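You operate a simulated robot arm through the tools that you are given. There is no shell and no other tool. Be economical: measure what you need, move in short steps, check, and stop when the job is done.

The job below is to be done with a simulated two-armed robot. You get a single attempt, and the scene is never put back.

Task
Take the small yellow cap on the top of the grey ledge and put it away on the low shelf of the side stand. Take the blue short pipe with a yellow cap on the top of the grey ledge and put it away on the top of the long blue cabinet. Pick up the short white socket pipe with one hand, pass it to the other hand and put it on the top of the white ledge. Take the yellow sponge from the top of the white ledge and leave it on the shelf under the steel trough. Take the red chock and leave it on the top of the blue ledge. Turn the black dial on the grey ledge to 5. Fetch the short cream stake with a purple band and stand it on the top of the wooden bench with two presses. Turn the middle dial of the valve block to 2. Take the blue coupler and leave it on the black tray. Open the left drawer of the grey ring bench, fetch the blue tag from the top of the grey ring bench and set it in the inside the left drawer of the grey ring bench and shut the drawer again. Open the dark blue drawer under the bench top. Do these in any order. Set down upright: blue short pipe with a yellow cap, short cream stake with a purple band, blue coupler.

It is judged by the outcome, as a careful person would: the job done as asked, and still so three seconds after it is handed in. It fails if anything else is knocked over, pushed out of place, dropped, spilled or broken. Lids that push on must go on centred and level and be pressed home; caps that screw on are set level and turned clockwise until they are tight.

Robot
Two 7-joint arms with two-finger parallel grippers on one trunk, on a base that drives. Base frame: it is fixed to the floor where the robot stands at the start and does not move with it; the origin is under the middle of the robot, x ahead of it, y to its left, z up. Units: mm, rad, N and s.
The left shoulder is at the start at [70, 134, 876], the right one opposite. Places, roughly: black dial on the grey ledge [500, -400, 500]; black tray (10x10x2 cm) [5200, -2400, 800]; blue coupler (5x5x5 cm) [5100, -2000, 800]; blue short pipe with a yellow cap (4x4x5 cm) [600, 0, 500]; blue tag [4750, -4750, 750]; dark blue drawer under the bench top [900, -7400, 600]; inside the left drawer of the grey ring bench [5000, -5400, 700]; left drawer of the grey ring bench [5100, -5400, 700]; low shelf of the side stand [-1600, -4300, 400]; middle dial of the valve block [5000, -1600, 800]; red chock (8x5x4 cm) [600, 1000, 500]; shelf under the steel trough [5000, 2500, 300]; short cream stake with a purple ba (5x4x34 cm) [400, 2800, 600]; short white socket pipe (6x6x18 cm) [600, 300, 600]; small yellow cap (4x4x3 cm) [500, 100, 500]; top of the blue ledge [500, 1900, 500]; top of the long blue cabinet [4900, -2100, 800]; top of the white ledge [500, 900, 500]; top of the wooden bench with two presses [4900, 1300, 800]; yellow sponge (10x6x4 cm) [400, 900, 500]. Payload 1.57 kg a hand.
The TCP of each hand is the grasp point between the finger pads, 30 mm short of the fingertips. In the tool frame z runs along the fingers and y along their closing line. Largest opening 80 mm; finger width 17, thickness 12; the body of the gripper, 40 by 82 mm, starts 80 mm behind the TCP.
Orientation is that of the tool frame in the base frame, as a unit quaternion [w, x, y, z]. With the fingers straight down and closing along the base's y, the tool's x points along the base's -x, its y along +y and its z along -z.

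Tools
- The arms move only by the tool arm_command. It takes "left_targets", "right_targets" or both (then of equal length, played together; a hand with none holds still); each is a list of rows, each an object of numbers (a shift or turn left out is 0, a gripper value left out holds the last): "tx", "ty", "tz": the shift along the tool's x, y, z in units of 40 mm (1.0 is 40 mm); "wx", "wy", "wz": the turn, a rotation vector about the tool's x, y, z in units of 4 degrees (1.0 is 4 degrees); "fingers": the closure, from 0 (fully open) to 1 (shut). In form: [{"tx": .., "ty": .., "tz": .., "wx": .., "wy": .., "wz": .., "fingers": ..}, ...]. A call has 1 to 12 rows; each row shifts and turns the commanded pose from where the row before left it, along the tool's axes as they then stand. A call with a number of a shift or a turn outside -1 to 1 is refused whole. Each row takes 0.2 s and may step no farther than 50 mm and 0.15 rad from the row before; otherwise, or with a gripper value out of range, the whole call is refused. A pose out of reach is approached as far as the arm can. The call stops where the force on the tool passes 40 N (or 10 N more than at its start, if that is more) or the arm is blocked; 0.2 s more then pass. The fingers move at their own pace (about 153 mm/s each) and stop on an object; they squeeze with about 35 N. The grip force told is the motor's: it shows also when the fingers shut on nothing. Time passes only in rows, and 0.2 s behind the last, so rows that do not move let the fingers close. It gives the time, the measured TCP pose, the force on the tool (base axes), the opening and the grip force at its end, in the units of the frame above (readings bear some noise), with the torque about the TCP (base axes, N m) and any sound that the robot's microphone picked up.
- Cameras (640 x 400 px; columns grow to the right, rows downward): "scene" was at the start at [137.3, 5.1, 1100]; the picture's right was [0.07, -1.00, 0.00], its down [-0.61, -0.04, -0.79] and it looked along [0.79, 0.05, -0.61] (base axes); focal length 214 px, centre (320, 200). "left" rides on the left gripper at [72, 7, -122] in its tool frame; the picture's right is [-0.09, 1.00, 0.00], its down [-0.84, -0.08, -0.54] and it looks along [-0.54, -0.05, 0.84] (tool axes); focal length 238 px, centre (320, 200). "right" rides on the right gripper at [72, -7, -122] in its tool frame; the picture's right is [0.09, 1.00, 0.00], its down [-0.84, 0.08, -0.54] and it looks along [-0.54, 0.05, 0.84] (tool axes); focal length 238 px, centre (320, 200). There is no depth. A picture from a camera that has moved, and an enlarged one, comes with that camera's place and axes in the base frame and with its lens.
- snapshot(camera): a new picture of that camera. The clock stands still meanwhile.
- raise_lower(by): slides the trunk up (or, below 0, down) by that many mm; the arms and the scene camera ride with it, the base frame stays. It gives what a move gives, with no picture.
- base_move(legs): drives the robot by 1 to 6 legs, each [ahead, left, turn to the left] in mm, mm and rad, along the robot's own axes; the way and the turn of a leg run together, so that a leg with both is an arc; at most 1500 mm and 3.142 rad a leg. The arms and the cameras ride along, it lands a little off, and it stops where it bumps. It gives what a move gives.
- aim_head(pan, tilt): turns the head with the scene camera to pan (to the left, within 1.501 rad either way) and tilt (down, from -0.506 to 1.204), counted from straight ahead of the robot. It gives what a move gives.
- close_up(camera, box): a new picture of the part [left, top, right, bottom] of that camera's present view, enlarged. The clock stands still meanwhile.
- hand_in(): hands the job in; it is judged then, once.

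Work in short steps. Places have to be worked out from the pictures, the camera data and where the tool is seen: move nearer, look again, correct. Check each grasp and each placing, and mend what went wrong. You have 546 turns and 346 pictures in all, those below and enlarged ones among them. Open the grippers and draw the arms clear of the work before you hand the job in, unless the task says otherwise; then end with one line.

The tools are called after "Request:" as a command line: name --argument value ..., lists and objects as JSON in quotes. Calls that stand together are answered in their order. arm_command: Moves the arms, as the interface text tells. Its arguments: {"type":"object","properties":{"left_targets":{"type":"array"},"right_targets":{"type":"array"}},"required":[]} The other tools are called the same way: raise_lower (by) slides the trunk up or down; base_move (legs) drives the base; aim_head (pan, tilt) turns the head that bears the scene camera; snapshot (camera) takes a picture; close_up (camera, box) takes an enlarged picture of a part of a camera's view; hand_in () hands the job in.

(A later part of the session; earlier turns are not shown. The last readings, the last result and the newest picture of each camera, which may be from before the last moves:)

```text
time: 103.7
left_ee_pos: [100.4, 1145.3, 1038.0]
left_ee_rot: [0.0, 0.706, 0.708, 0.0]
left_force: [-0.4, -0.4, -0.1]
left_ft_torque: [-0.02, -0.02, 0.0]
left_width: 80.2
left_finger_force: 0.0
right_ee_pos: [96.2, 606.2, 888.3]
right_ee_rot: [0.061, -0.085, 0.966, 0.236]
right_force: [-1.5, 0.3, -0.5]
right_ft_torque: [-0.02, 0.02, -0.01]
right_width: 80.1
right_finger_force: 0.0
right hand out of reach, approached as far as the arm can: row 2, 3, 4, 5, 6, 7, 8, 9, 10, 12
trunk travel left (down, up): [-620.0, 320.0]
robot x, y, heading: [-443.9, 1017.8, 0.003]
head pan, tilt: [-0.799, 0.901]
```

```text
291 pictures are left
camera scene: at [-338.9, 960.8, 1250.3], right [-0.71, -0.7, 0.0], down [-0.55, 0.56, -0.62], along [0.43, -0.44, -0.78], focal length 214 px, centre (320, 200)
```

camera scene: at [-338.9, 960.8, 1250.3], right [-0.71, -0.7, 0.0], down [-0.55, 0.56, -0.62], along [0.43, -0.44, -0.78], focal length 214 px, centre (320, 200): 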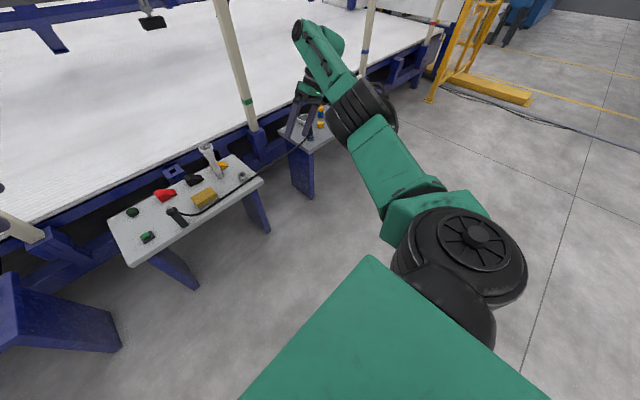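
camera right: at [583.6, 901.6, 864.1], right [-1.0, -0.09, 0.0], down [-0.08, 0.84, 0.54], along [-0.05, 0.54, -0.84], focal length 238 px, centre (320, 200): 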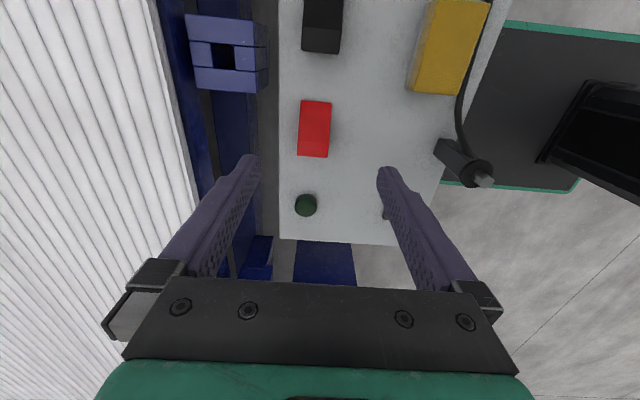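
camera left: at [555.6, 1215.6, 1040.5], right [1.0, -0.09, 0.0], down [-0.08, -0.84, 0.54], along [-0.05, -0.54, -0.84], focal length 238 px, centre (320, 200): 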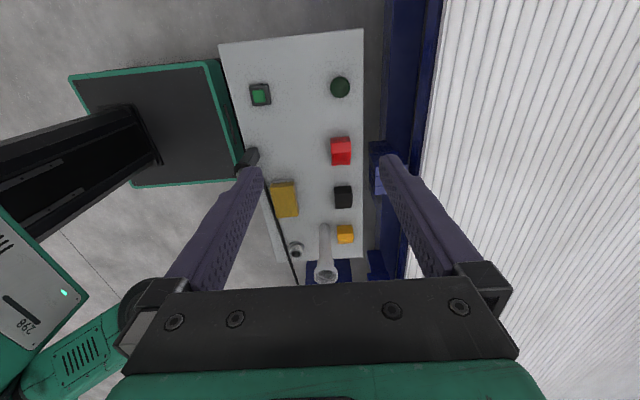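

The elbow is swinging outward. I continue the same tilt.

Request:
arm_command --right_targets '[{"wx": -1}, {"wx": -1}, {"wx": -1}, {"wx": -1}, {"wx": -1}, {"wx": -1}, {"wx": -1}, {"wx": -1}, {"wx": -1}, {"wx": -1}, {"wx": -1}, {"wx": -1}]'

Request:
snapshot --camera "scene"

```text
time: 106.3
left_ee_pos: [100.1, 1145.5, 1038.6]
left_ee_rot: [0.001, 0.705, 0.709, -0.001]
left_force: [-0.4, -0.8, -0.3]
left_ft_torque: [-0.01, 0.03, 0.0]
left_width: 80.2
left_finger_force: 0.0
right_ee_pos: [48.2, 618.3, 910.8]
right_ee_rot: [0.046, -0.093, 0.91, 0.4]
right_force: [0.8, -0.6, -0.6]
right_ft_torque: [0.01, 0.04, 0.0]
right_width: 80.1
right_finger_force: 0.0
right hand out of reach, approached as far as the arm can: row 1, 2, 3, 4, 5, 6, 7, 8, 9, 10, 11, 12
trunk travel left (down, up): [-620.0, 320.0]
robot x, y, heading: [-442.7, 1011.9, 0.005]
head pan, tilt: [-0.799, 0.901]
```

```text
290 pictures are left
camera scene: at [-338.9, 959.8, 1250.2], right [-0.71, -0.7, 0.0], down [-0.55, 0.56, -0.62], along [0.43, -0.44, -0.78], focal length 214 px, centre (320, 200)
```

scene: 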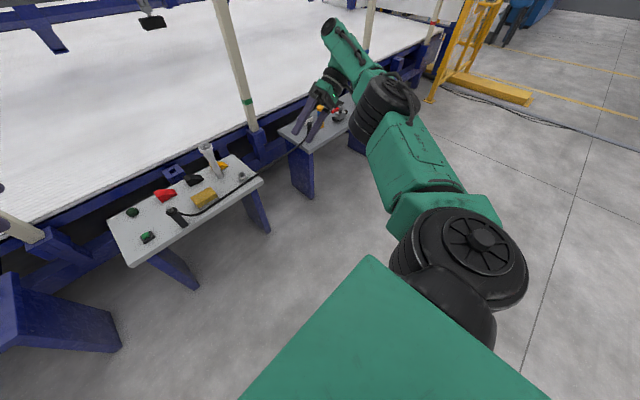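

Better. Now I move the hand inward (+y) with this tilt, in free space.

Request:
arm_command --right_targets '[{"tx": 0.1, "ty": 0.66, "tz": 0.72}, {"tx": 0.1, "ty": 0.66, "tz": 0.72}, {"tx": 0.1, "ty": 0.66, "tz": 0.72}, {"tx": 0.1, "ty": 0.66, "tz": 0.72}, {"tx": 0.1, "ty": 0.66, "tz": 0.72}, {"tx": 0.1, "ty": 0.66, "tz": 0.72}]'

Request:
snapshot --camera "scene"

```text
time: 107.7
left_ee_pos: [100.3, 1145.7, 1038.5]
left_ee_rot: [0.0, 0.706, 0.708, 0.0]
left_force: [0.2, 0.3, -0.5]
left_ft_torque: [0.0, 0.01, 0.02]
left_width: 79.9
left_finger_force: 0.1
right_ee_pos: [48.1, 616.4, 910.2]
right_ee_rot: [0.046, -0.093, 0.91, 0.4]
right_force: [0.3, -0.2, -0.1]
right_ft_torque: [-0.02, -0.01, 0.02]
right_width: 80.2
right_finger_force: 0.0
right hand out of reach, approached as far as the arm can: row 1, 2, 3, 4, 5, 6
trunk travel left (down, up): [-620.0, 320.0]
robot x, y, heading: [-442.4, 1014.4, 0.004]
head pan, tilt: [-0.799, 0.901]
```

```text
289 pictures are left
camera scene: at [-338.9, 959.8, 1250.2], right [-0.71, -0.7, 0.0], down [-0.55, 0.56, -0.62], along [0.43, -0.44, -0.78], focal length 214 px, centre (320, 200)
```

scene: 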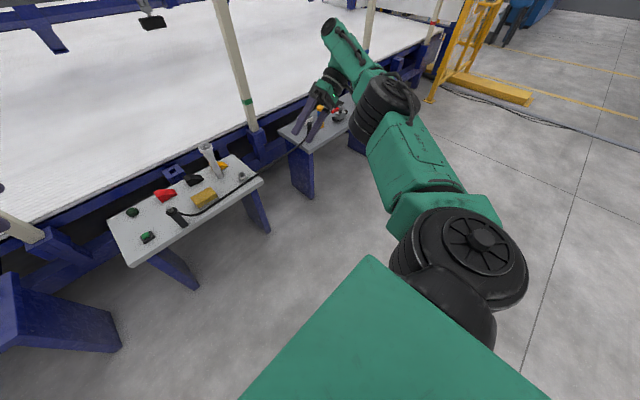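

I probe which directions are free: first downward and outward.

Request:
arm_command --right_targets '[{"tx": 0.15, "ty": -0.7, "tz": 0.66}, {"tx": 0.15, "ty": -0.7, "tz": 0.66}, {"tx": 0.15, "ty": -0.7, "tz": 0.66}, {"tx": 0.15, "ty": -0.7, "tz": 0.66}]'

Request:
arm_command --right_targets '[{"tx": 0.95, "ty": 0.2}, {"tx": 0.95, "ty": 0.2}, {"tx": 0.95, "ty": 0.2}]'

Request:
snapshot --camera "scene"

```text
time: 108.7
left_ee_pos: [99.3, 1143.9, 1039.7]
left_ee_rot: [-0.001, 0.706, 0.708, 0.0]
left_force: [-0.2, -0.2, -0.1]
left_ft_torque: [0.01, 0.03, 0.0]
left_width: 79.9
left_finger_force: 0.1
right_ee_pos: [33.2, 629.0, 760.2]
right_ee_rot: [0.045, -0.093, 0.91, 0.402]
right_force: [-0.7, 0.5, 0.5]
right_ft_torque: [0.01, 0.0, -0.03]
right_width: 79.7
right_finger_force: 0.0
right hand out of reach, approached as far as the arm can: row 2, 3, 4
trunk travel left (down, up): [-620.0, 320.0]
robot x, y, heading: [-443.0, 1013.5, 0.004]
head pan, tilt: [-0.799, 0.901]
```

```text
time: 109.5
left_ee_pos: [99.7, 1145.7, 1038.3]
left_ee_rot: [0.0, 0.707, 0.708, 0.0]
left_force: [-0.9, 0.8, 0.1]
left_ft_torque: [-0.01, 0.0, 0.0]
left_width: 80.2
left_finger_force: 0.1
right_ee_pos: [23.8, 631.3, 760.6]
right_ee_rot: [0.046, -0.093, 0.91, 0.4]
right_force: [-0.8, 0.3, -0.1]
right_ft_torque: [-0.01, 0.05, 0.03]
right_width: 80.0
right_finger_force: 0.0
right hand out of reach, approached as far as the arm can: row 1, 2, 3
trunk travel left (down, up): [-620.0, 320.0]
robot x, y, heading: [-444.2, 1017.2, 0.001]
head pan, tilt: [-0.799, 0.901]
```

```text
288 pictures are left
camera scene: at [-338.9, 960.2, 1250.2], right [-0.71, -0.7, 0.0], down [-0.55, 0.56, -0.62], along [0.43, -0.44, -0.78], focal length 214 px, centre (320, 200)
```

scene: 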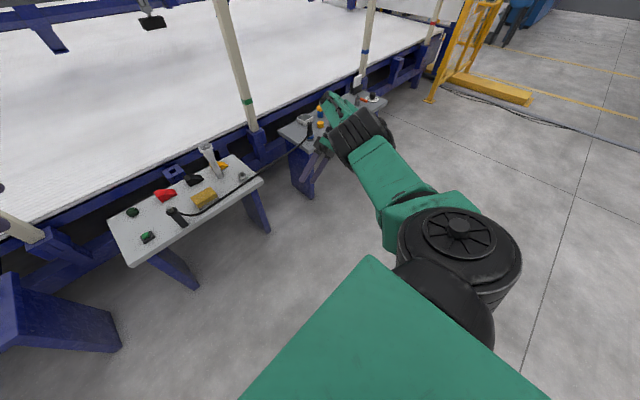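

Down is free. I lower further in open space and untilt there.

Request:
arm_command --right_targets '[{"tx": 0.15, "ty": -0.7, "tz": 0.66}, {"tx": 0.15, "ty": -0.7, "tz": 0.66}, {"tx": 0.15, "ty": -0.7, "tz": 0.66}, {"tx": 0.15, "ty": -0.7, "tz": 0.66}, {"tx": 0.15, "ty": -0.7, "tz": 0.66}, {"tx": 0.95, "ty": 0.2}, {"tx": 0.95, "ty": 0.2}, {"tx": 0.95, "ty": 0.2}]'

Request:
snapshot --camera "scene"

```text
time: 111.3
left_ee_pos: [99.0, 1144.4, 1039.0]
left_ee_rot: [0.0, 0.706, 0.708, 0.0]
left_force: [0.6, -0.3, 0.8]
left_ft_torque: [0.02, -0.01, 0.03]
left_width: 80.2
left_finger_force: 0.1
right_ee_pos: [-24.2, 658.3, 632.0]
right_ee_rot: [0.046, -0.093, 0.91, 0.402]
right_force: [0.2, 0.4, 0.5]
right_ft_torque: [-0.03, 0.01, 0.0]
right_width: 79.9
right_finger_force: 0.0
right hand out of reach, approached as far as the arm can: row 1, 2, 3, 4, 5, 6, 7, 8
trunk travel left (down, up): [-620.0, 320.0]
robot x, y, heading: [-442.0, 1017.0, 0.001]
head pan, tilt: [-0.799, 0.901]
```

```text
287 pictures are left
camera scene: at [-339.0, 959.9, 1250.2], right [-0.71, -0.7, 0.0], down [-0.55, 0.56, -0.62], along [0.43, -0.44, -0.78], focal length 214 px, centre (320, 200)
```

scene: 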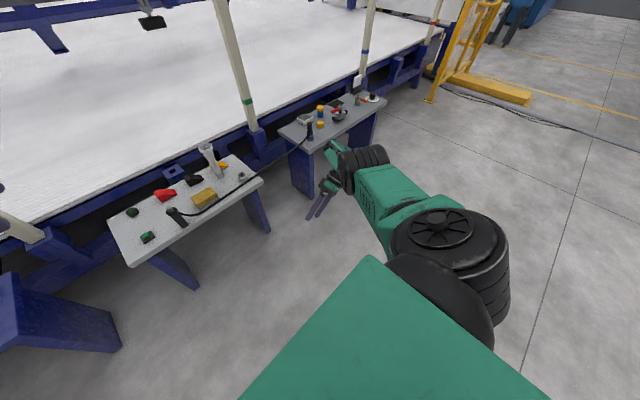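

I untilt here and see whether the arm frees up.

Request:
arm_command --right_targets '[{"wx": 1}, {"wx": 1}, {"wx": 1}, {"wx": 1}, {"wx": 1}, {"wx": 1}, {"wx": 1}, {"wx": 1}, {"wx": 1}, {"wx": 1}, {"wx": 1}, {"wx": 1}]'

Request:
arm_command --right_targets '[{"tx": 1}, {"tx": 1}, {"tx": 1}, {"tx": 1}]'

Request:
snapshot --camera "scene"

```text
time: 113.9
left_ee_pos: [99.0, 1144.7, 1038.0]
left_ee_rot: [-0.001, 0.706, 0.708, 0.0]
left_force: [0.6, 0.1, 0.2]
left_ft_torque: [0.0, 0.02, 0.03]
left_width: 79.9
left_finger_force: 0.0
right_ee_pos: [-3.5, 656.0, 644.6]
right_ee_rot: [0.069, -0.121, 0.913, 0.383]
right_force: [0.4, 0.5, 0.0]
right_ft_torque: [-0.04, 0.03, 0.03]
right_width: 80.2
right_finger_force: 0.1
right hand out of reach, approached as far as the arm can: row 1, 2, 3, 4, 5, 6, 7, 8, 9, 10, 11, 12
trunk travel left (down, up): [-620.0, 320.0]
robot x, y, heading: [-444.6, 1015.5, 0.002]
head pan, tilt: [-0.799, 0.901]
```

```text
time: 114.9
left_ee_pos: [100.8, 1145.9, 1037.4]
left_ee_rot: [0.0, 0.706, 0.708, 0.0]
left_force: [0.0, -0.2, 0.6]
left_ft_torque: [0.0, -0.01, 0.01]
left_width: 79.9
left_finger_force: 0.0
right_ee_pos: [-3.3, 655.6, 643.2]
right_ee_rot: [0.069, -0.121, 0.913, 0.382]
right_force: [0.0, 0.7, 0.0]
right_ft_torque: [-0.01, 0.01, 0.0]
right_width: 80.0
right_finger_force: 0.1
right hand out of reach, approached as far as the arm can: row 1, 2, 3, 4
trunk travel left (down, up): [-620.0, 320.0]
robot x, y, heading: [-440.7, 1011.9, 0.004]
head pan, tilt: [-0.799, 0.901]
```

```text
286 pictures are left
camera scene: at [-338.9, 959.8, 1250.2], right [-0.71, -0.7, 0.0], down [-0.55, 0.56, -0.62], along [0.43, -0.44, -0.78], focal length 214 px, centre (320, 200)
```

scene: 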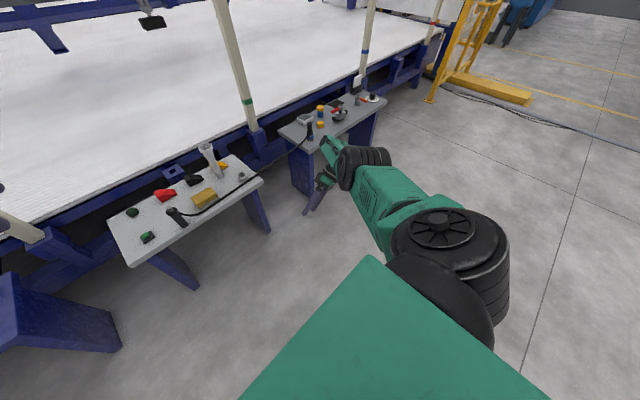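

I zoom in on the right arm to understand its joints.

Request:
close_up --camera "scene" --box '[270, 100, 550, 320]'

Request:
snapshot --camera "right"

Request:
snapshot --camera "left"

```text
1.82 times, centred on (410, 210) of scene
camera zoom: at [-338.9, 959.8, 1250.2], right [-0.71, -0.7, 0.0], down [-0.55, 0.56, -0.62], along [0.43, -0.44, -0.78], focal length 390 px, centre (156, 182)
```

zoom: 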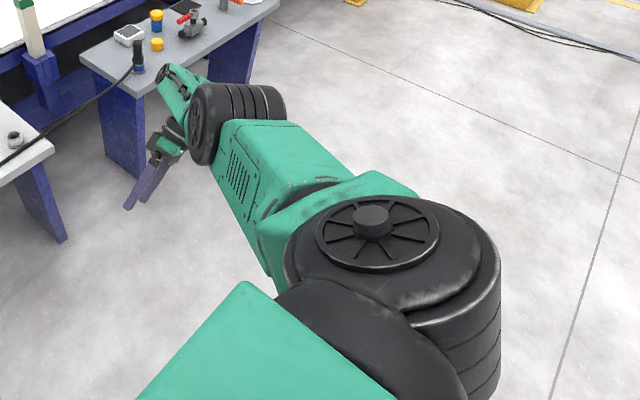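

```text
284 pictures are left
camera right: at [-75.0, 552.7, 707.4], right [-0.36, 0.66, 0.66], down [0.77, -0.2, 0.61], along [0.53, 0.73, -0.43], focal length 238 px, centre (320, 200)
```

right: 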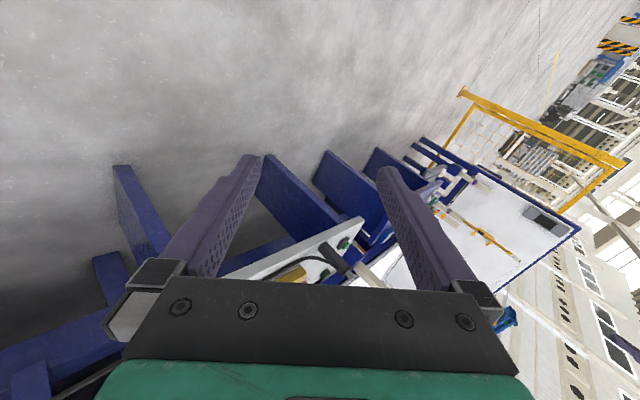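

```text
283 pictures are left
camera left: at [106.3, 1217.8, 1160.5], right [1.0, -0.09, 0.0], down [-0.07, -0.84, 0.54], along [-0.05, -0.54, -0.84], focal length 238 px, centre (320, 200)
```

left: 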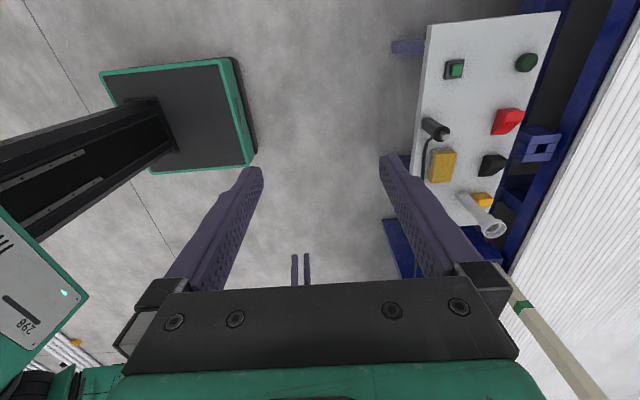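

I extend the arm outward to the right in free space, where elbow choices merge, then untilt there.

Request:
arm_command --right_targets '[{"tx": -0.13, "ty": -0.73, "tz": -0.67}, {"tx": -0.13, "ty": -0.73, "tz": -0.67}, {"tx": -0.13, "ty": -0.73, "tz": -0.67}, {"tx": -0.13, "ty": -0.73, "tz": -0.67}, {"tx": -0.13, "ty": -0.73, "tz": -0.67}, {"tx": -0.13, "ty": -0.73, "tz": -0.67}]'

Request:
arm_command --right_targets '[{"wx": 1}, {"wx": 1}, {"wx": 1}, {"wx": 1}, {"wx": 1}, {"wx": 1}, {"wx": 1}, {"wx": 1}, {"wx": 1}, {"wx": 1}, {"wx": 1}, {"wx": 1}]'

Request:
snapshot --camera "scene"

```text
time: 116.3
left_ee_pos: [100.1, 1144.6, 1037.6]
left_ee_rot: [0.0, 0.706, 0.708, 0.0]
left_force: [0.4, -0.5, -0.4]
left_ft_torque: [0.01, -0.01, 0.0]
left_width: 79.9
left_finger_force: 0.1
right_ee_pos: [-38.5, 570.5, 730.3]
right_ee_rot: [0.068, -0.122, 0.913, 0.383]
right_force: [-0.8, 0.9, 0.2]
right_ft_torque: [0.03, 0.01, -0.04]
right_width: 79.8
right_finger_force: 0.0
right hand out of reach, approached as far as the arm can: row 1, 2, 3, 4, 5, 6
trunk travel left (down, up): [-620.0, 320.0]
robot x, y, heading: [-444.2, 1016.5, 0.006]
head pan, tilt: [-0.799, 0.901]
```

```text
time: 118.9
left_ee_pos: [99.1, 1145.0, 1038.2]
left_ee_rot: [0.001, 0.706, 0.708, 0.0]
left_force: [0.7, -0.1, -0.7]
left_ft_torque: [0.01, 0.0, 0.01]
left_width: 79.9
left_finger_force: 0.0
right_ee_pos: [-19.3, 555.8, 745.1]
right_ee_rot: [0.111, -0.082, 0.99, -0.023]
right_force: [0.1, 0.8, -0.5]
right_ft_torque: [-0.01, -0.01, -0.01]
right_width: 80.3
right_finger_force: 0.1
right hand out of reach, approached as far as the arm can: row 1, 2
trunk travel left (down, up): [-620.0, 320.0]
robot x, y, heading: [-442.6, 1015.0, -0.002]
head pan, tilt: [-0.799, 0.901]
```

```text
282 pictures are left
camera scene: at [-339.1, 960.3, 1250.3], right [-0.71, -0.7, 0.0], down [-0.55, 0.56, -0.62], along [0.43, -0.44, -0.78], focal length 214 px, centre (320, 200)
```

scene: 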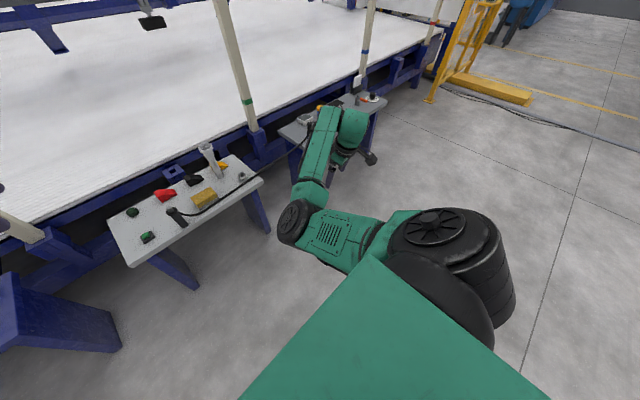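

The elbow swings in when untilting about the fingertips. I'll re-tilt (elbow out), then untilt while keeping the wrist still (moving the fingertips outward).

Request:
arm_command --right_targets '[{"wx": -1, "tz": -0.3}, {"wx": -1, "tz": -0.3}, {"wx": -1, "tz": -0.3}, {"wx": -1, "tz": -0.3}, {"wx": -1, "tz": -0.3}, {"wx": -1, "tz": -0.3}, {"wx": -1, "tz": -0.3}, {"wx": -1, "tz": -0.3}, {"wx": -1, "tz": -0.3}, {"wx": -1, "tz": -0.3}, {"wx": -1}, {"wx": -1}]'

Request:
snapshot --camera "scene"

```text
time: 121.5
left_ee_pos: [99.1, 1144.1, 1038.0]
left_ee_rot: [0.0, 0.706, 0.709, 0.001]
left_force: [-0.1, -0.2, 0.3]
left_ft_torque: [0.04, -0.01, 0.03]
left_width: 79.8
left_finger_force: 0.0
right_ee_pos: [-36.5, 543.4, 828.6]
right_ee_rot: [0.061, -0.122, 0.919, 0.371]
right_force: [-0.8, 0.0, 0.5]
right_ft_torque: [0.03, 0.04, 0.02]
right_width: 80.0
right_finger_force: 0.1
right hand out of reach, approached as far as the arm can: row 11, 12
trunk travel left (down, up): [-620.0, 320.0]
robot x, y, heading: [-444.5, 1012.0, 0.006]
head pan, tilt: [-0.799, 0.901]
```

```text
281 pictures are left
camera scene: at [-338.9, 959.2, 1250.2], right [-0.71, -0.7, 0.0], down [-0.55, 0.56, -0.62], along [0.43, -0.44, -0.78], focal length 214 px, centre (320, 200)
```

scene: 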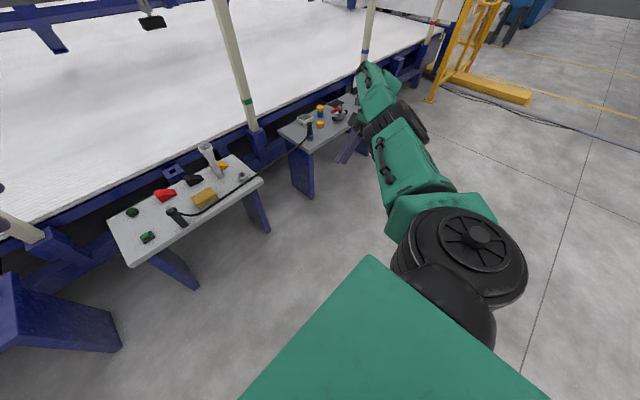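

Elbow is out. Now untilt with the wrist held in place.

Request:
arm_command --right_targets '[{"wx": 1, "ty": -0.37}, {"wx": 1, "ty": -0.37}, {"wx": 1, "ty": -0.37}, {"wx": 1, "ty": -0.37}, {"wx": 1, "ty": -0.37}, {"wx": 1, "ty": -0.37}, {"wx": 1, "ty": -0.37}, {"wx": 1, "ty": -0.37}, {"wx": 1, "ty": -0.37}, {"wx": 1, "ty": -0.37}, {"wx": 1, "ty": -0.37}]'

Request:
snapshot --camera "scene"

```text
time: 123.9
left_ee_pos: [100.0, 1144.9, 1038.8]
left_ee_rot: [0.0, 0.706, 0.708, 0.0]
left_force: [-0.3, -0.5, 0.6]
left_ft_torque: [0.02, 0.01, -0.02]
left_width: 80.1
left_finger_force: 0.1
right_ee_pos: [-1.1, 410.0, 764.4]
right_ee_rot: [0.108, -0.086, 0.99, 0.012]
right_force: [0.6, 0.2, 0.3]
right_ft_torque: [0.0, -0.01, 0.02]
right_width: 80.0
right_finger_force: 0.1
right hand out of reach, approached as far as the arm can: row 3
trunk travel left (down, up): [-620.0, 320.0]
robot x, y, heading: [-444.0, 1015.0, 0.007]
head pan, tilt: [-0.799, 0.901]
```

```text
280 pictures are left
camera scene: at [-338.9, 959.8, 1250.2], right [-0.71, -0.7, 0.0], down [-0.55, 0.56, -0.62], along [0.43, -0.44, -0.78], focal length 214 px, centre (320, 200)
```

scene: 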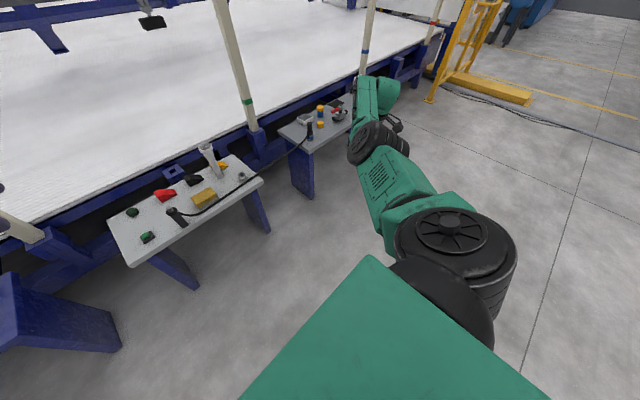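

I pull the hand backward along the robot's right side to bring the elbow behind/outside.

Request:
arm_command --right_targets '[{"tx": 0.9, "ty": -0.3}, {"tx": 0.9, "ty": -0.3}, {"tx": 0.9, "ty": -0.3}, {"tx": 0.9, "ty": -0.3}, {"tx": 0.9}, {"tx": 0.9}]'

Request:
snapshot --camera "scene"

```text
time: 125.3
left_ee_pos: [97.9, 1145.1, 1038.4]
left_ee_rot: [-0.001, 0.706, 0.708, 0.001]
left_force: [-0.2, 0.0, -0.4]
left_ft_torque: [-0.03, -0.02, 0.02]
left_width: 80.2
left_finger_force: 0.0
right_ee_pos: [-201.9, 327.3, 717.8]
right_ee_rot: [0.109, -0.086, 0.99, 0.013]
right_force: [0.3, 0.7, 0.0]
right_ft_torque: [-0.01, -0.02, -0.02]
right_width: 80.0
right_finger_force: 0.1
trunk travel left (down, up): [-620.0, 320.0]
robot x, y, heading: [-440.2, 1012.6, 0.0]
head pan, tilt: [-0.799, 0.901]
```

```text
279 pictures are left
camera scene: at [-340.0, 959.3, 1250.3], right [-0.71, -0.7, 0.0], down [-0.55, 0.56, -0.62], along [0.44, -0.44, -0.78], focal length 214 px, centre (320, 200)
```

scene: 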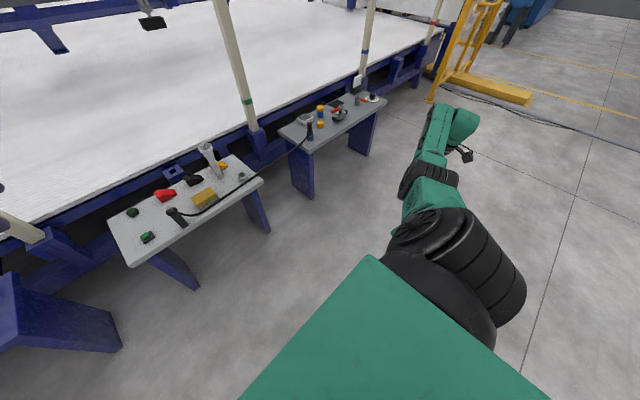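

Free here. I straighten the hand, then bring it forward-inward again and watch the elbow.

Request:
arm_command --right_targets '[{"wx": 0.09, "wy": 0.78, "wz": 0.62}, {"wx": 0.09, "wy": 0.78, "wz": 0.62}, {"wx": 0.09, "wy": 0.78, "wz": 0.62}, {"wx": 0.09, "wy": 0.78, "wz": 0.62}, {"tx": 0.8}, {"tx": 0.8}, {"tx": 0.8}]'

Request:
snapshot --camera "scene"

```text
time: 126.9
left_ee_pos: [99.3, 1145.1, 1039.0]
left_ee_rot: [0.0, 0.706, 0.708, 0.0]
left_force: [-0.2, -1.0, 0.1]
left_ft_torque: [0.0, -0.05, 0.02]
left_width: 79.8
left_finger_force: 0.0
right_ee_pos: [-298.1, 325.5, 717.2]
right_ee_rot: [0.0, 0.0, 1.0, 0.001]
right_force: [-0.6, -0.2, -0.3]
right_ft_torque: [-0.03, 0.01, 0.03]
right_width: 80.0
right_finger_force: 0.1
trunk travel left (down, up): [-620.0, 320.0]
robot x, y, heading: [-443.9, 1015.7, 0.004]
head pan, tilt: [-0.799, 0.901]
```

```text
278 pictures are left
camera scene: at [-339.8, 959.7, 1250.3], right [-0.71, -0.7, 0.0], down [-0.55, 0.56, -0.62], along [0.44, -0.44, -0.78], focal length 214 px, centre (320, 200)
```

scene: 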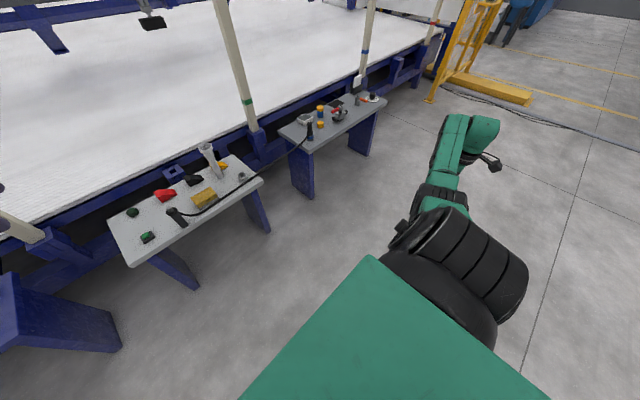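

Now raise and sweep forward-inward.

Request:
arm_command --right_targets '[{"tz": -1}, {"tz": -1}, {"tz": -1}, {"tz": -1}, {"tx": -1}, {"tx": -1}, {"tx": -1}, {"tx": -1}, {"tx": -1}, {"tx": -1}]'

Request:
snapshot --camera "scene"

```text
time: 129.1
left_ee_pos: [99.3, 1145.0, 1038.1]
left_ee_rot: [0.0, 0.705, 0.709, 0.0]
left_force: [1.0, 0.2, 0.8]
left_ft_torque: [0.02, 0.0, -0.02]
left_width: 79.8
left_finger_force: 0.1
right_ee_pos: [-139.2, 327.2, 877.2]
right_ee_rot: [0.003, -0.002, 1.0, -0.003]
right_force: [0.4, -0.7, 0.2]
right_ft_torque: [-0.01, 0.0, -0.01]
right_width: 80.0
right_finger_force: 0.0
right hand out of reach, approached as far as the arm can: row 8, 9, 10
trunk travel left (down, up): [-620.0, 320.0]
robot x, y, heading: [-444.2, 1014.5, 0.004]
head pan, tilt: [-0.799, 0.901]
```

```text
277 pictures are left
camera scene: at [-338.7, 959.8, 1250.2], right [-0.71, -0.7, 0.0], down [-0.55, 0.56, -0.62], along [0.43, -0.44, -0.78], focal length 214 px, centre (320, 200)
```

scene: 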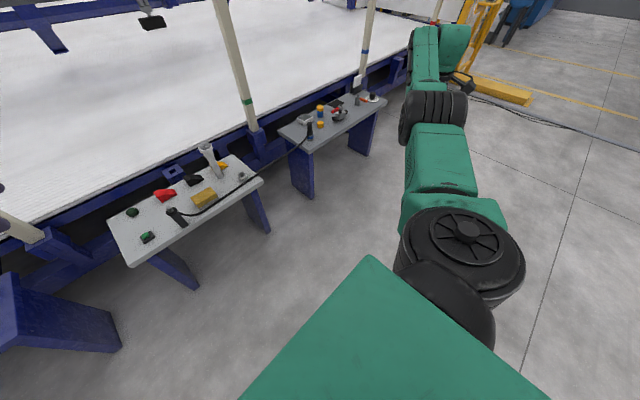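

Nearly straight along the right side. Now inward.

Request:
arm_command --right_targets '[{"ty": 0.95, "tz": -0.2}, {"ty": 0.95, "tz": -0.2}, {"ty": 0.95, "tz": -0.2}, {"ty": 0.95, "tz": -0.2}, {"ty": 0.95, "tx": -0.3}, {"ty": 0.95, "tx": -0.3}]'

Request:
snapshot --camera "scene"

```text
time: 130.5
left_ee_pos: [99.3, 1147.1, 1038.4]
left_ee_rot: [0.001, 0.706, 0.708, 0.0]
left_force: [0.4, -0.4, 0.2]
left_ft_torque: [0.02, -0.01, 0.03]
left_width: 79.9
left_finger_force: 0.1
right_ee_pos: [-115.8, 556.3, 909.7]
right_ee_rot: [0.0, 0.0, 1.0, 0.0]
right_force: [-0.6, 0.4, 0.7]
right_ft_torque: [0.0, 0.0, -0.03]
right_width: 80.1
right_finger_force: 0.0
trunk travel left (down, up): [-620.0, 320.0]
robot x, y, heading: [-443.4, 1013.6, 0.007]
head pan, tilt: [-0.799, 0.901]
```

```text
276 pictures are left
camera scene: at [-338.7, 961.7, 1250.3], right [-0.71, -0.7, 0.0], down [-0.55, 0.56, -0.62], along [0.43, -0.44, -0.78], focal length 214 px, centre (320, 200)
```

scene: 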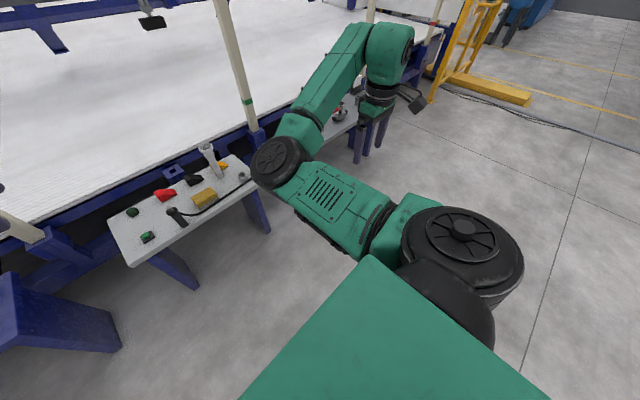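

The elbow still bends inward. Another idea: winding the wrist counter-clockwise to its limit should force the forearm around to the outside.

Request:
arm_command --right_targets '[{"wz": -1}, {"wz": -1}, {"wz": -1}, {"wz": -1}, {"wz": -1}, {"wz": -1}, {"wz": -1}, {"wz": -1}, {"wz": -1}, {"wz": -1}, {"wz": -1}, {"wz": -1}]'

Request:
arm_command --right_targets '[{"wz": -1}, {"wz": -1}, {"wz": -1}, {"wz": -1}, {"wz": -1}, {"wz": -1}, {"wz": -1}, {"wz": -1}, {"wz": -1}, {"wz": -1}, {"wz": -1}, {"wz": -1}]'

Request:
arm_command --right_targets '[{"wz": -1}, {"wz": -1}, {"wz": -1}, {"wz": -1}, {"wz": -1}, {"wz": -1}, {"wz": -1}, {"wz": -1}, {"wz": -1}, {"wz": -1}, {"wz": -1}, {"wz": -1}]'

Request:
arm_command --right_targets '[{"wz": -1}, {"wz": -1}, {"wz": -1}, {"wz": -1}, {"wz": -1}, {"wz": -1}, {"wz": -1}, {"wz": -1}, {"wz": -1}, {"wz": -1}, {"wz": -1}, {"wz": -1}]'

Request:
snapshot --camera "scene"

```text
time: 133.1
left_ee_pos: [99.6, 1144.5, 1037.3]
left_ee_rot: [0.0, 0.706, 0.709, 0.0]
left_force: [-0.4, -0.4, -0.2]
left_ft_torque: [0.0, -0.02, -0.03]
left_width: 80.0
left_finger_force: 0.1
right_ee_pos: [-114.6, 555.8, 909.9]
right_ee_rot: [0.001, -0.408, 0.913, 0.0]
right_force: [-0.1, 0.6, 0.2]
right_ft_torque: [0.03, 0.0, 0.02]
right_width: 80.3
right_finger_force: 0.0
trunk travel left (down, up): [-620.0, 320.0]
robot x, y, heading: [-448.2, 1013.6, 0.001]
head pan, tilt: [-0.799, 0.901]
```

```text
time: 135.7
left_ee_pos: [100.1, 1145.6, 1037.0]
left_ee_rot: [-0.001, 0.706, 0.708, -0.001]
left_force: [-0.6, -0.7, -0.2]
left_ft_torque: [0.0, -0.01, -0.01]
left_width: 79.7
left_finger_force: 0.0
right_ee_pos: [-93.1, 558.4, 906.9]
right_ee_rot: [0.001, 0.743, -0.67, -0.001]
right_force: [0.4, 0.3, -0.5]
right_ft_torque: [-0.01, 0.01, -0.01]
right_width: 80.0
right_finger_force: 0.1
right hand out of reach, approached as far as the arm can: row 11, 12
trunk travel left (down, up): [-620.0, 320.0]
robot x, y, heading: [-445.7, 1015.4, 0.002]
head pan, tilt: [-0.799, 0.901]
```

```text
time: 138.3
left_ee_pos: [101.0, 1144.1, 1037.9]
left_ee_rot: [-0.001, 0.705, 0.709, 0.0]
left_force: [-0.5, 1.0, 0.5]
left_ft_torque: [-0.03, -0.03, 0.02]
left_width: 79.9
left_finger_force: 0.0
right_ee_pos: [64.7, 546.5, 875.2]
right_ee_rot: [0.0, 0.951, -0.309, -0.001]
right_force: [-0.1, 0.1, -1.0]
right_ft_torque: [-0.02, 0.02, 0.0]
right_width: 80.0
right_finger_force: 0.0
right hand out of reach, approached as far as the arm can: row 1, 2, 3, 4, 5, 6, 7, 8, 9, 10, 11, 12
trunk travel left (down, up): [-620.0, 320.0]
robot x, y, heading: [-443.6, 1014.6, 0.005]
head pan, tilt: [-0.799, 0.901]
```

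```text
time: 140.9
left_ee_pos: [100.4, 1144.9, 1038.2]
left_ee_rot: [0.0, 0.706, 0.708, 0.0]
left_force: [-0.4, 0.1, -0.6]
left_ft_torque: [-0.02, 0.0, 0.02]
left_width: 80.1
left_finger_force: 0.1
right_ee_pos: [78.0, 560.1, 860.3]
right_ee_rot: [0.001, 0.999, -0.035, 0.0]
right_force: [0.5, 0.4, 0.5]
right_ft_torque: [-0.02, 0.03, 0.0]
right_width: 80.1
right_finger_force: 0.0
right hand out of reach, approached as far as the arm can: row 1, 2, 9, 10, 11, 12
trunk travel left (down, up): [-620.0, 320.0]
robot x, y, heading: [-440.5, 1014.5, 0.006]
head pan, tilt: [-0.799, 0.901]
```

```text
275 pictures are left
camera scene: at [-338.8, 959.9, 1250.2], right [-0.71, -0.7, 0.0], down [-0.55, 0.56, -0.62], along [0.43, -0.44, -0.78], focal length 214 px, centre (320, 200)
```

scene: 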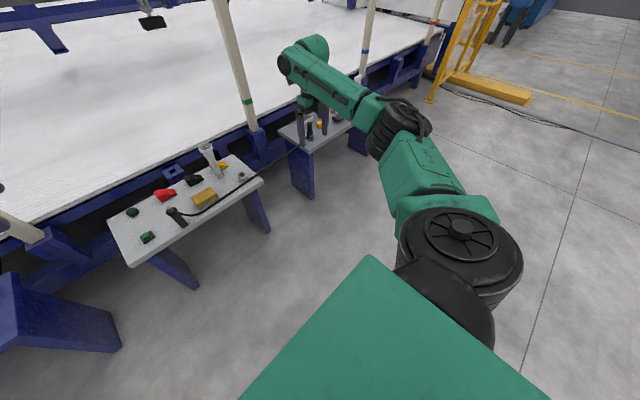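

The forearm has swung outside: elbow is out now. I bend it a bit more this way, then unwind the wrist.

Request:
arm_command --right_targets '[{"tx": -0.6, "ty": -0.75}, {"tx": -0.6, "ty": -0.75}, {"tx": -0.6, "ty": -0.75}, {"wz": 1}, {"wz": 1}, {"wz": 1}, {"wz": 1}, {"wz": 1}, {"wz": 1}, {"wz": 1}, {"wz": 1}, {"wz": 1}]'

Request:
arm_command --right_targets '[{"wz": 1}, {"wz": 1}, {"wz": 1}, {"wz": 1}, {"wz": 1}, {"wz": 1}, {"wz": 1}, {"wz": 1}, {"wz": 1}, {"wz": 1}, {"wz": 1}, {"wz": 1}]'

Request:
snapshot --camera "scene"

```text
time: 143.5
left_ee_pos: [100.4, 1145.4, 1038.0]
left_ee_rot: [0.0, 0.706, 0.709, -0.001]
left_force: [-0.8, -0.1, -0.4]
left_ft_torque: [0.01, -0.03, 0.0]
left_width: 79.8
left_finger_force: 0.2
right_ee_pos: [12.8, 656.1, 859.9]
right_ee_rot: [0.0, 0.939, -0.343, 0.0]
right_force: [-0.8, 0.7, 0.1]
right_ft_torque: [-0.03, -0.01, 0.0]
right_width: 80.3
right_finger_force: 0.1
trunk travel left (down, up): [-620.0, 320.0]
robot x, y, heading: [-445.8, 1013.7, 0.008]
head pan, tilt: [-0.799, 0.901]
```

```text
time: 146.1
left_ee_pos: [100.1, 1144.7, 1039.3]
left_ee_rot: [0.0, 0.706, 0.708, 0.0]
left_force: [-0.5, -0.5, 0.1]
left_ft_torque: [0.03, 0.0, 0.02]
left_width: 80.2
left_finger_force: 0.0
right_ee_pos: [12.8, 656.9, 859.4]
right_ee_rot: [0.0, 0.719, -0.695, 0.0]
right_force: [-0.6, -0.1, -0.4]
right_ft_torque: [0.0, -0.04, -0.04]
right_width: 80.2
right_finger_force: 0.1
trunk travel left (down, up): [-620.0, 320.0]
robot x, y, heading: [-439.2, 1013.1, 0.006]
head pan, tilt: [-0.799, 0.901]
```

```text
274 pictures are left
camera scene: at [-338.9, 959.9, 1250.2], right [-0.71, -0.7, 0.0], down [-0.55, 0.56, -0.62], along [0.43, -0.44, -0.78], focal length 214 px, centre (320, 200)
```

scene: 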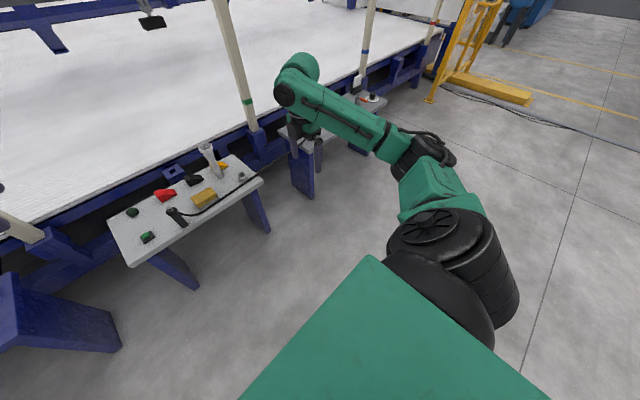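

The right arm is healthy again and already yawed for the sponge. I drive back to the ledge and move the right hand over the sponge.

Request:
base_move --legs '[[450, 0, 0]]'

Request:
arm_command --right_targets '[{"tx": -0.98}, {"tx": -0.98}, {"tx": -0.98}, {"tx": -0.98}, {"tx": -0.98}, {"tx": -0.98, "ty": 0.2}]'

Request:
raise_lower --by -120

Request:
snapshot --camera "right"

Request:
snapshot --camera "left"

```text
time: 148.8
left_ee_pos: [549.4, 1148.0, 1038.3]
left_ee_rot: [0.0, 0.705, 0.709, 0.0]
left_force: [0.1, -1.0, 0.0]
left_ft_torque: [-0.01, 0.0, 0.04]
left_width: 80.2
left_finger_force: 0.1
right_ee_pos: [463.7, 659.7, 858.6]
right_ee_rot: [0.0, 0.719, -0.695, 0.0]
right_force: [-0.1, -0.5, -0.4]
right_ft_torque: [0.03, -0.01, 0.0]
right_width: 79.9
right_finger_force: 0.0
trunk travel left (down, up): [-620.0, 320.0]
robot x, y, heading: [6.5, 1016.6, 0.004]
head pan, tilt: [-0.799, 0.901]
```

```text
time: 150.2
left_ee_pos: [549.0, 1148.5, 1039.0]
left_ee_rot: [0.001, 0.705, 0.709, 0.0]
left_force: [0.0, -0.9, 0.0]
left_ft_torque: [-0.01, -0.01, -0.03]
left_width: 80.0
left_finger_force: 0.0
right_ee_pos: [445.5, 896.2, 859.8]
right_ee_rot: [0.001, 0.719, -0.695, 0.001]
right_force: [0.2, 0.4, 0.9]
right_ft_torque: [-0.02, -0.01, -0.02]
right_width: 80.1
right_finger_force: 0.0
trunk travel left (down, up): [-620.0, 320.0]
robot x, y, heading: [6.5, 1016.6, 0.008]
head pan, tilt: [-0.799, 0.901]
```

```text
time: 151.7
left_ee_pos: [548.7, 1147.3, 921.1]
left_ee_rot: [-0.001, 0.706, 0.708, 0.0]
left_force: [-0.3, -0.1, -0.1]
left_ft_torque: [0.01, 0.0, 0.02]
left_width: 80.2
left_finger_force: 0.1
right_ee_pos: [446.3, 895.0, 739.3]
right_ee_rot: [-0.001, 0.719, -0.695, 0.0]
right_force: [0.0, -0.4, -0.1]
right_ft_torque: [0.0, -0.02, -0.02]
right_width: 79.8
right_finger_force: 0.0
trunk travel left (down, up): [-500.0, 440.0]
robot x, y, heading: [5.3, 1021.4, 0.008]
head pan, tilt: [-0.799, 0.901]
```

```text
273 pictures are left
camera right: at [454.6, 824.2, 860.1], right [-0.99, -0.13, 0.0], down [-0.11, 0.83, 0.54], along [-0.07, 0.54, -0.84], focal length 238 px, centre (320, 200)
```

right: 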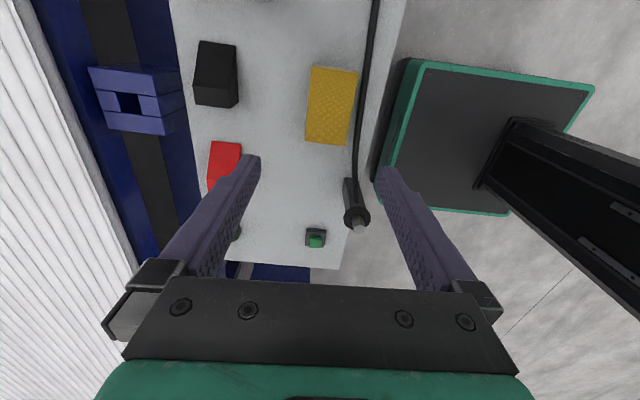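

```text
272 pictures are left
camera left: at [555.5, 1220.6, 1040.7], right [1.0, -0.09, 0.0], down [-0.07, -0.84, 0.54], along [-0.05, -0.54, -0.84], focal length 238 px, centre (320, 200)
```

left: 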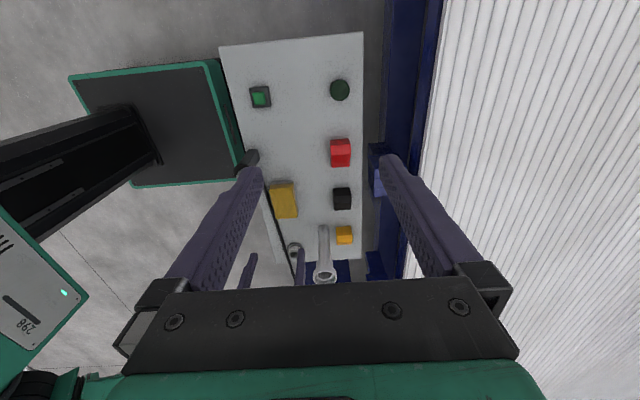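

The sponge spans x 404–460 with the cable at x≈384. I narrow the fingers to 70 mm, centre at (435, 888), and come down to just above the cable height.

Request:
arm_command --right_targets '[{"tx": 0.17, "ty": 0.28, "wz": 0.5, "fingers": 0.125}, {"tz": 1}, {"tz": 1}, {"tz": 1}, {"tz": 0.8}]'

Request:
snapshot --camera "right"

```text
time: 152.9
left_ee_pos: [549.9, 1147.1, 919.0]
left_ee_rot: [0.0, 0.705, 0.709, 0.001]
left_force: [0.0, 0.2, -0.3]
left_ft_torque: [0.01, 0.01, 0.01]
left_width: 80.0
left_finger_force: 0.0
right_ee_pos: [436.4, 890.1, 588.0]
right_ee_rot: [-0.001, -0.707, 0.707, 0.0]
right_force: [0.3, -0.4, 0.2]
right_ft_torque: [-0.01, -0.02, 0.0]
right_width: 69.9
right_finger_force: 0.1
trunk travel left (down, up): [-500.0, 440.0]
robot x, y, heading: [10.0, 1016.8, 0.008]
head pan, tilt: [-0.799, 0.901]
```

```text
271 pictures are left
camera right: at [442.2, 817.2, 708.5], right [-1.0, -0.09, 0.0], down [-0.08, 0.84, 0.54], along [-0.05, 0.54, -0.84], focal length 238 px, centre (320, 200)
```

right: 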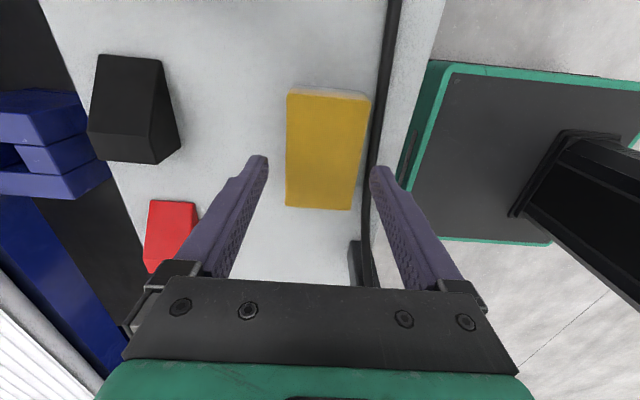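

Alignment is good. Final descent and close.

Request:
arm_command --right_targets '[{"tx": 0.15, "ty": -0.03, "tz": 0.5}, {"tz": 0.4}, {"fingers": 1}, {"fingers": 1}, {"fingers": 1}]'

Request:
snapshot --camera "right"

```text
time: 154.1
left_ee_pos: [548.8, 1148.3, 918.5]
left_ee_rot: [0.0, 0.705, 0.709, -0.001]
left_force: [-0.6, 0.1, -0.5]
left_ft_torque: [-0.01, 0.0, 0.01]
left_width: 80.3
left_finger_force: 0.0
right_ee_pos: [436.0, 884.0, 552.8]
right_ee_rot: [0.0, 0.707, -0.707, 0.0]
right_force: [0.0, 0.5, 3.9]
right_ft_torque: [0.06, 0.07, 0.02]
right_width: 58.7
right_finger_force: 34.9
trunk travel left (down, up): [-500.0, 440.0]
robot x, y, heading: [6.9, 1015.0, 0.006]
head pan, tilt: [-0.799, 0.901]
```

```text
270 pictures are left
camera right: at [442.6, 811.8, 673.9], right [-1.0, -0.09, 0.0], down [-0.08, 0.84, 0.54], along [-0.05, 0.54, -0.84], focal length 238 px, centre (320, 200)
```

right: 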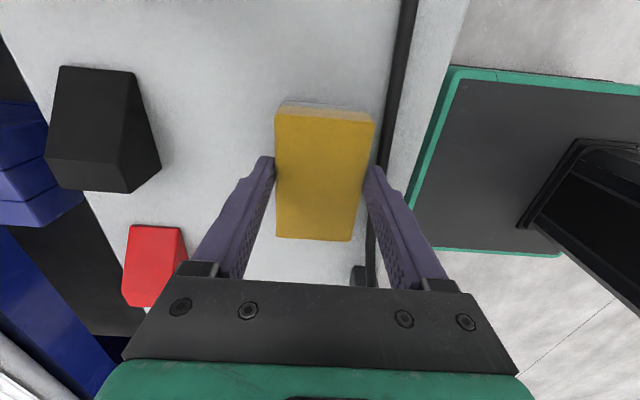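

Sponge held. I lift it and move it right, clear of the pipe, while the left hand heads over the chock.

Request:
arm_command --right_targets '[{"tz": -0.6}, {"tz": -1}, {"tz": -1}, {"tz": -1}, {"tz": -1}, {"tz": -1}, {"tx": 1}, {"tx": 1}, {"tx": 1}, {"tx": 1}]' --left_targets '[{}, {}, {}, {}, {}, {}, {"tx": -0.86, "ty": 0.2}, {"tx": -0.86, "ty": 0.2}, {"tx": -0.86, "ty": 0.2}, {"tx": -0.7, "ty": 0.2}]'

Request:
arm_command --left_targets '[{"tz": 1}, {"tz": 1}, {"tz": 1}, {"tz": 1}, {"tz": 1}]'

Request:
snapshot --camera "left"

```text
time: 156.3
left_ee_pos: [561.0, 1053.3, 918.3]
left_ee_rot: [-0.001, 0.705, 0.709, 0.001]
left_force: [-0.4, -0.3, -0.1]
left_ft_torque: [0.04, 0.02, 0.0]
left_width: 80.0
left_finger_force: 0.1
left hand out of reach, approached as far as the arm can: row 9, 10
right_ee_pos: [438.7, 720.2, 774.1]
right_ee_rot: [-0.001, 0.708, -0.706, -0.001]
right_force: [0.0, -1.2, 1.1]
right_ft_torque: [0.01, -0.01, -0.01]
right_width: 0.0
right_finger_force: 20.6
trunk travel left (down, up): [-500.0, 440.0]
robot x, y, heading: [9.8, 1017.8, 0.005]
head pan, tilt: [-0.799, 0.901]
```

```text
time: 157.5
left_ee_pos: [561.5, 1054.6, 716.8]
left_ee_rot: [0.0, 0.705, 0.709, 0.0]
left_force: [0.1, 0.0, -0.1]
left_ft_torque: [-0.03, 0.06, 0.02]
left_width: 79.8
left_finger_force: 0.0
right_ee_pos: [438.7, 722.1, 775.1]
right_ee_rot: [0.001, -0.707, 0.707, 0.0]
right_force: [-0.2, 0.1, 0.7]
right_ft_torque: [-0.01, -0.02, 0.0]
right_width: 0.0
right_finger_force: 21.3
trunk travel left (down, up): [-500.0, 440.0]
robot x, y, heading: [3.9, 1018.3, 0.007]
head pan, tilt: [-0.799, 0.901]
```

```text
269 pictures are left
camera left: at [567.2, 1128.5, 839.0], right [1.0, -0.09, 0.0], down [-0.07, -0.84, 0.54], along [-0.05, -0.54, -0.84], focal length 238 px, centre (320, 200)
```

left: 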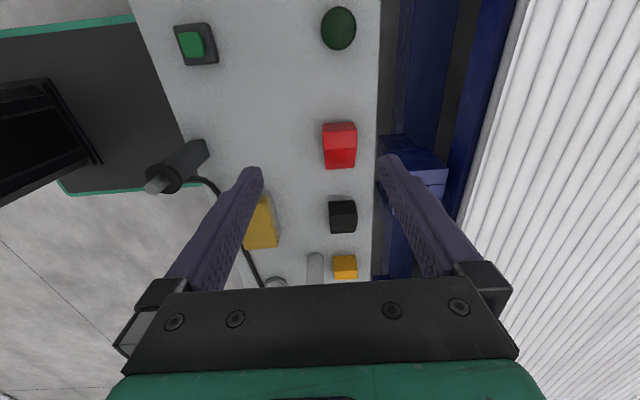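

The sponge slipped out at the start (grip too shallow) and still lies at about (440, 885). First the chock: I align the left hand at (582, 1012) and descend part way.

Request:
arm_command --left_targets '[{"tx": -0.52, "ty": 0.26}, {"tx": -0.52, "ty": 0.26}, {"tz": 1}, {"tz": 1}, {"tz": 0.8}]' --right_targets '[{"fingers": 0.125}, {}, {}, {}, {}]'

Request:
snapshot --camera "left"

Request:
snapshot --camera "right"

```text
time: 158.7
left_ee_pos: [566.7, 1018.0, 607.3]
left_ee_rot: [0.0, 0.705, 0.709, -0.001]
left_force: [-0.1, 1.0, -0.4]
left_ft_torque: [-0.05, -0.01, 0.01]
left_width: 80.1
left_finger_force: 0.0
left hand out of reach, approached as far as the arm can: row 4, 5
right_ee_pos: [439.7, 723.0, 774.7]
right_ee_rot: [-0.001, -0.707, 0.707, -0.001]
right_force: [0.3, 0.3, 0.7]
right_ft_torque: [-0.04, 0.01, 0.02]
right_width: 70.0
right_finger_force: 0.0
trunk travel left (down, up): [-500.0, 440.0]
robot x, y, heading: [8.9, 1016.1, 0.005]
head pan, tilt: [-0.799, 0.901]
```

```text
268 pictures are left
camera left: at [572.2, 1091.2, 729.5], right [1.0, -0.09, 0.0], down [-0.07, -0.84, 0.54], along [-0.05, -0.54, -0.84], focal length 238 px, centre (320, 200)
```

left: 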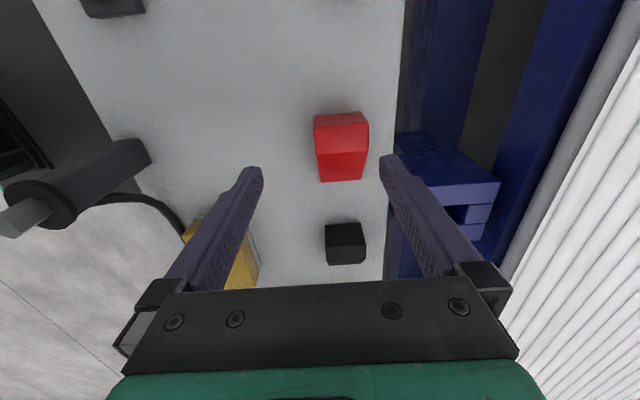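

```text
267 pictures are left
camera right: at [444.3, 652.0, 896.3], right [-1.0, -0.09, 0.0], down [-0.08, 0.84, 0.54], along [-0.05, 0.54, -0.84], focal length 238 px, centre (320, 200)
```

right: 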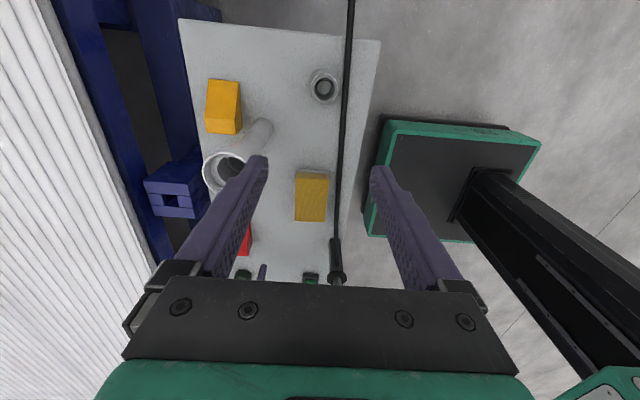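

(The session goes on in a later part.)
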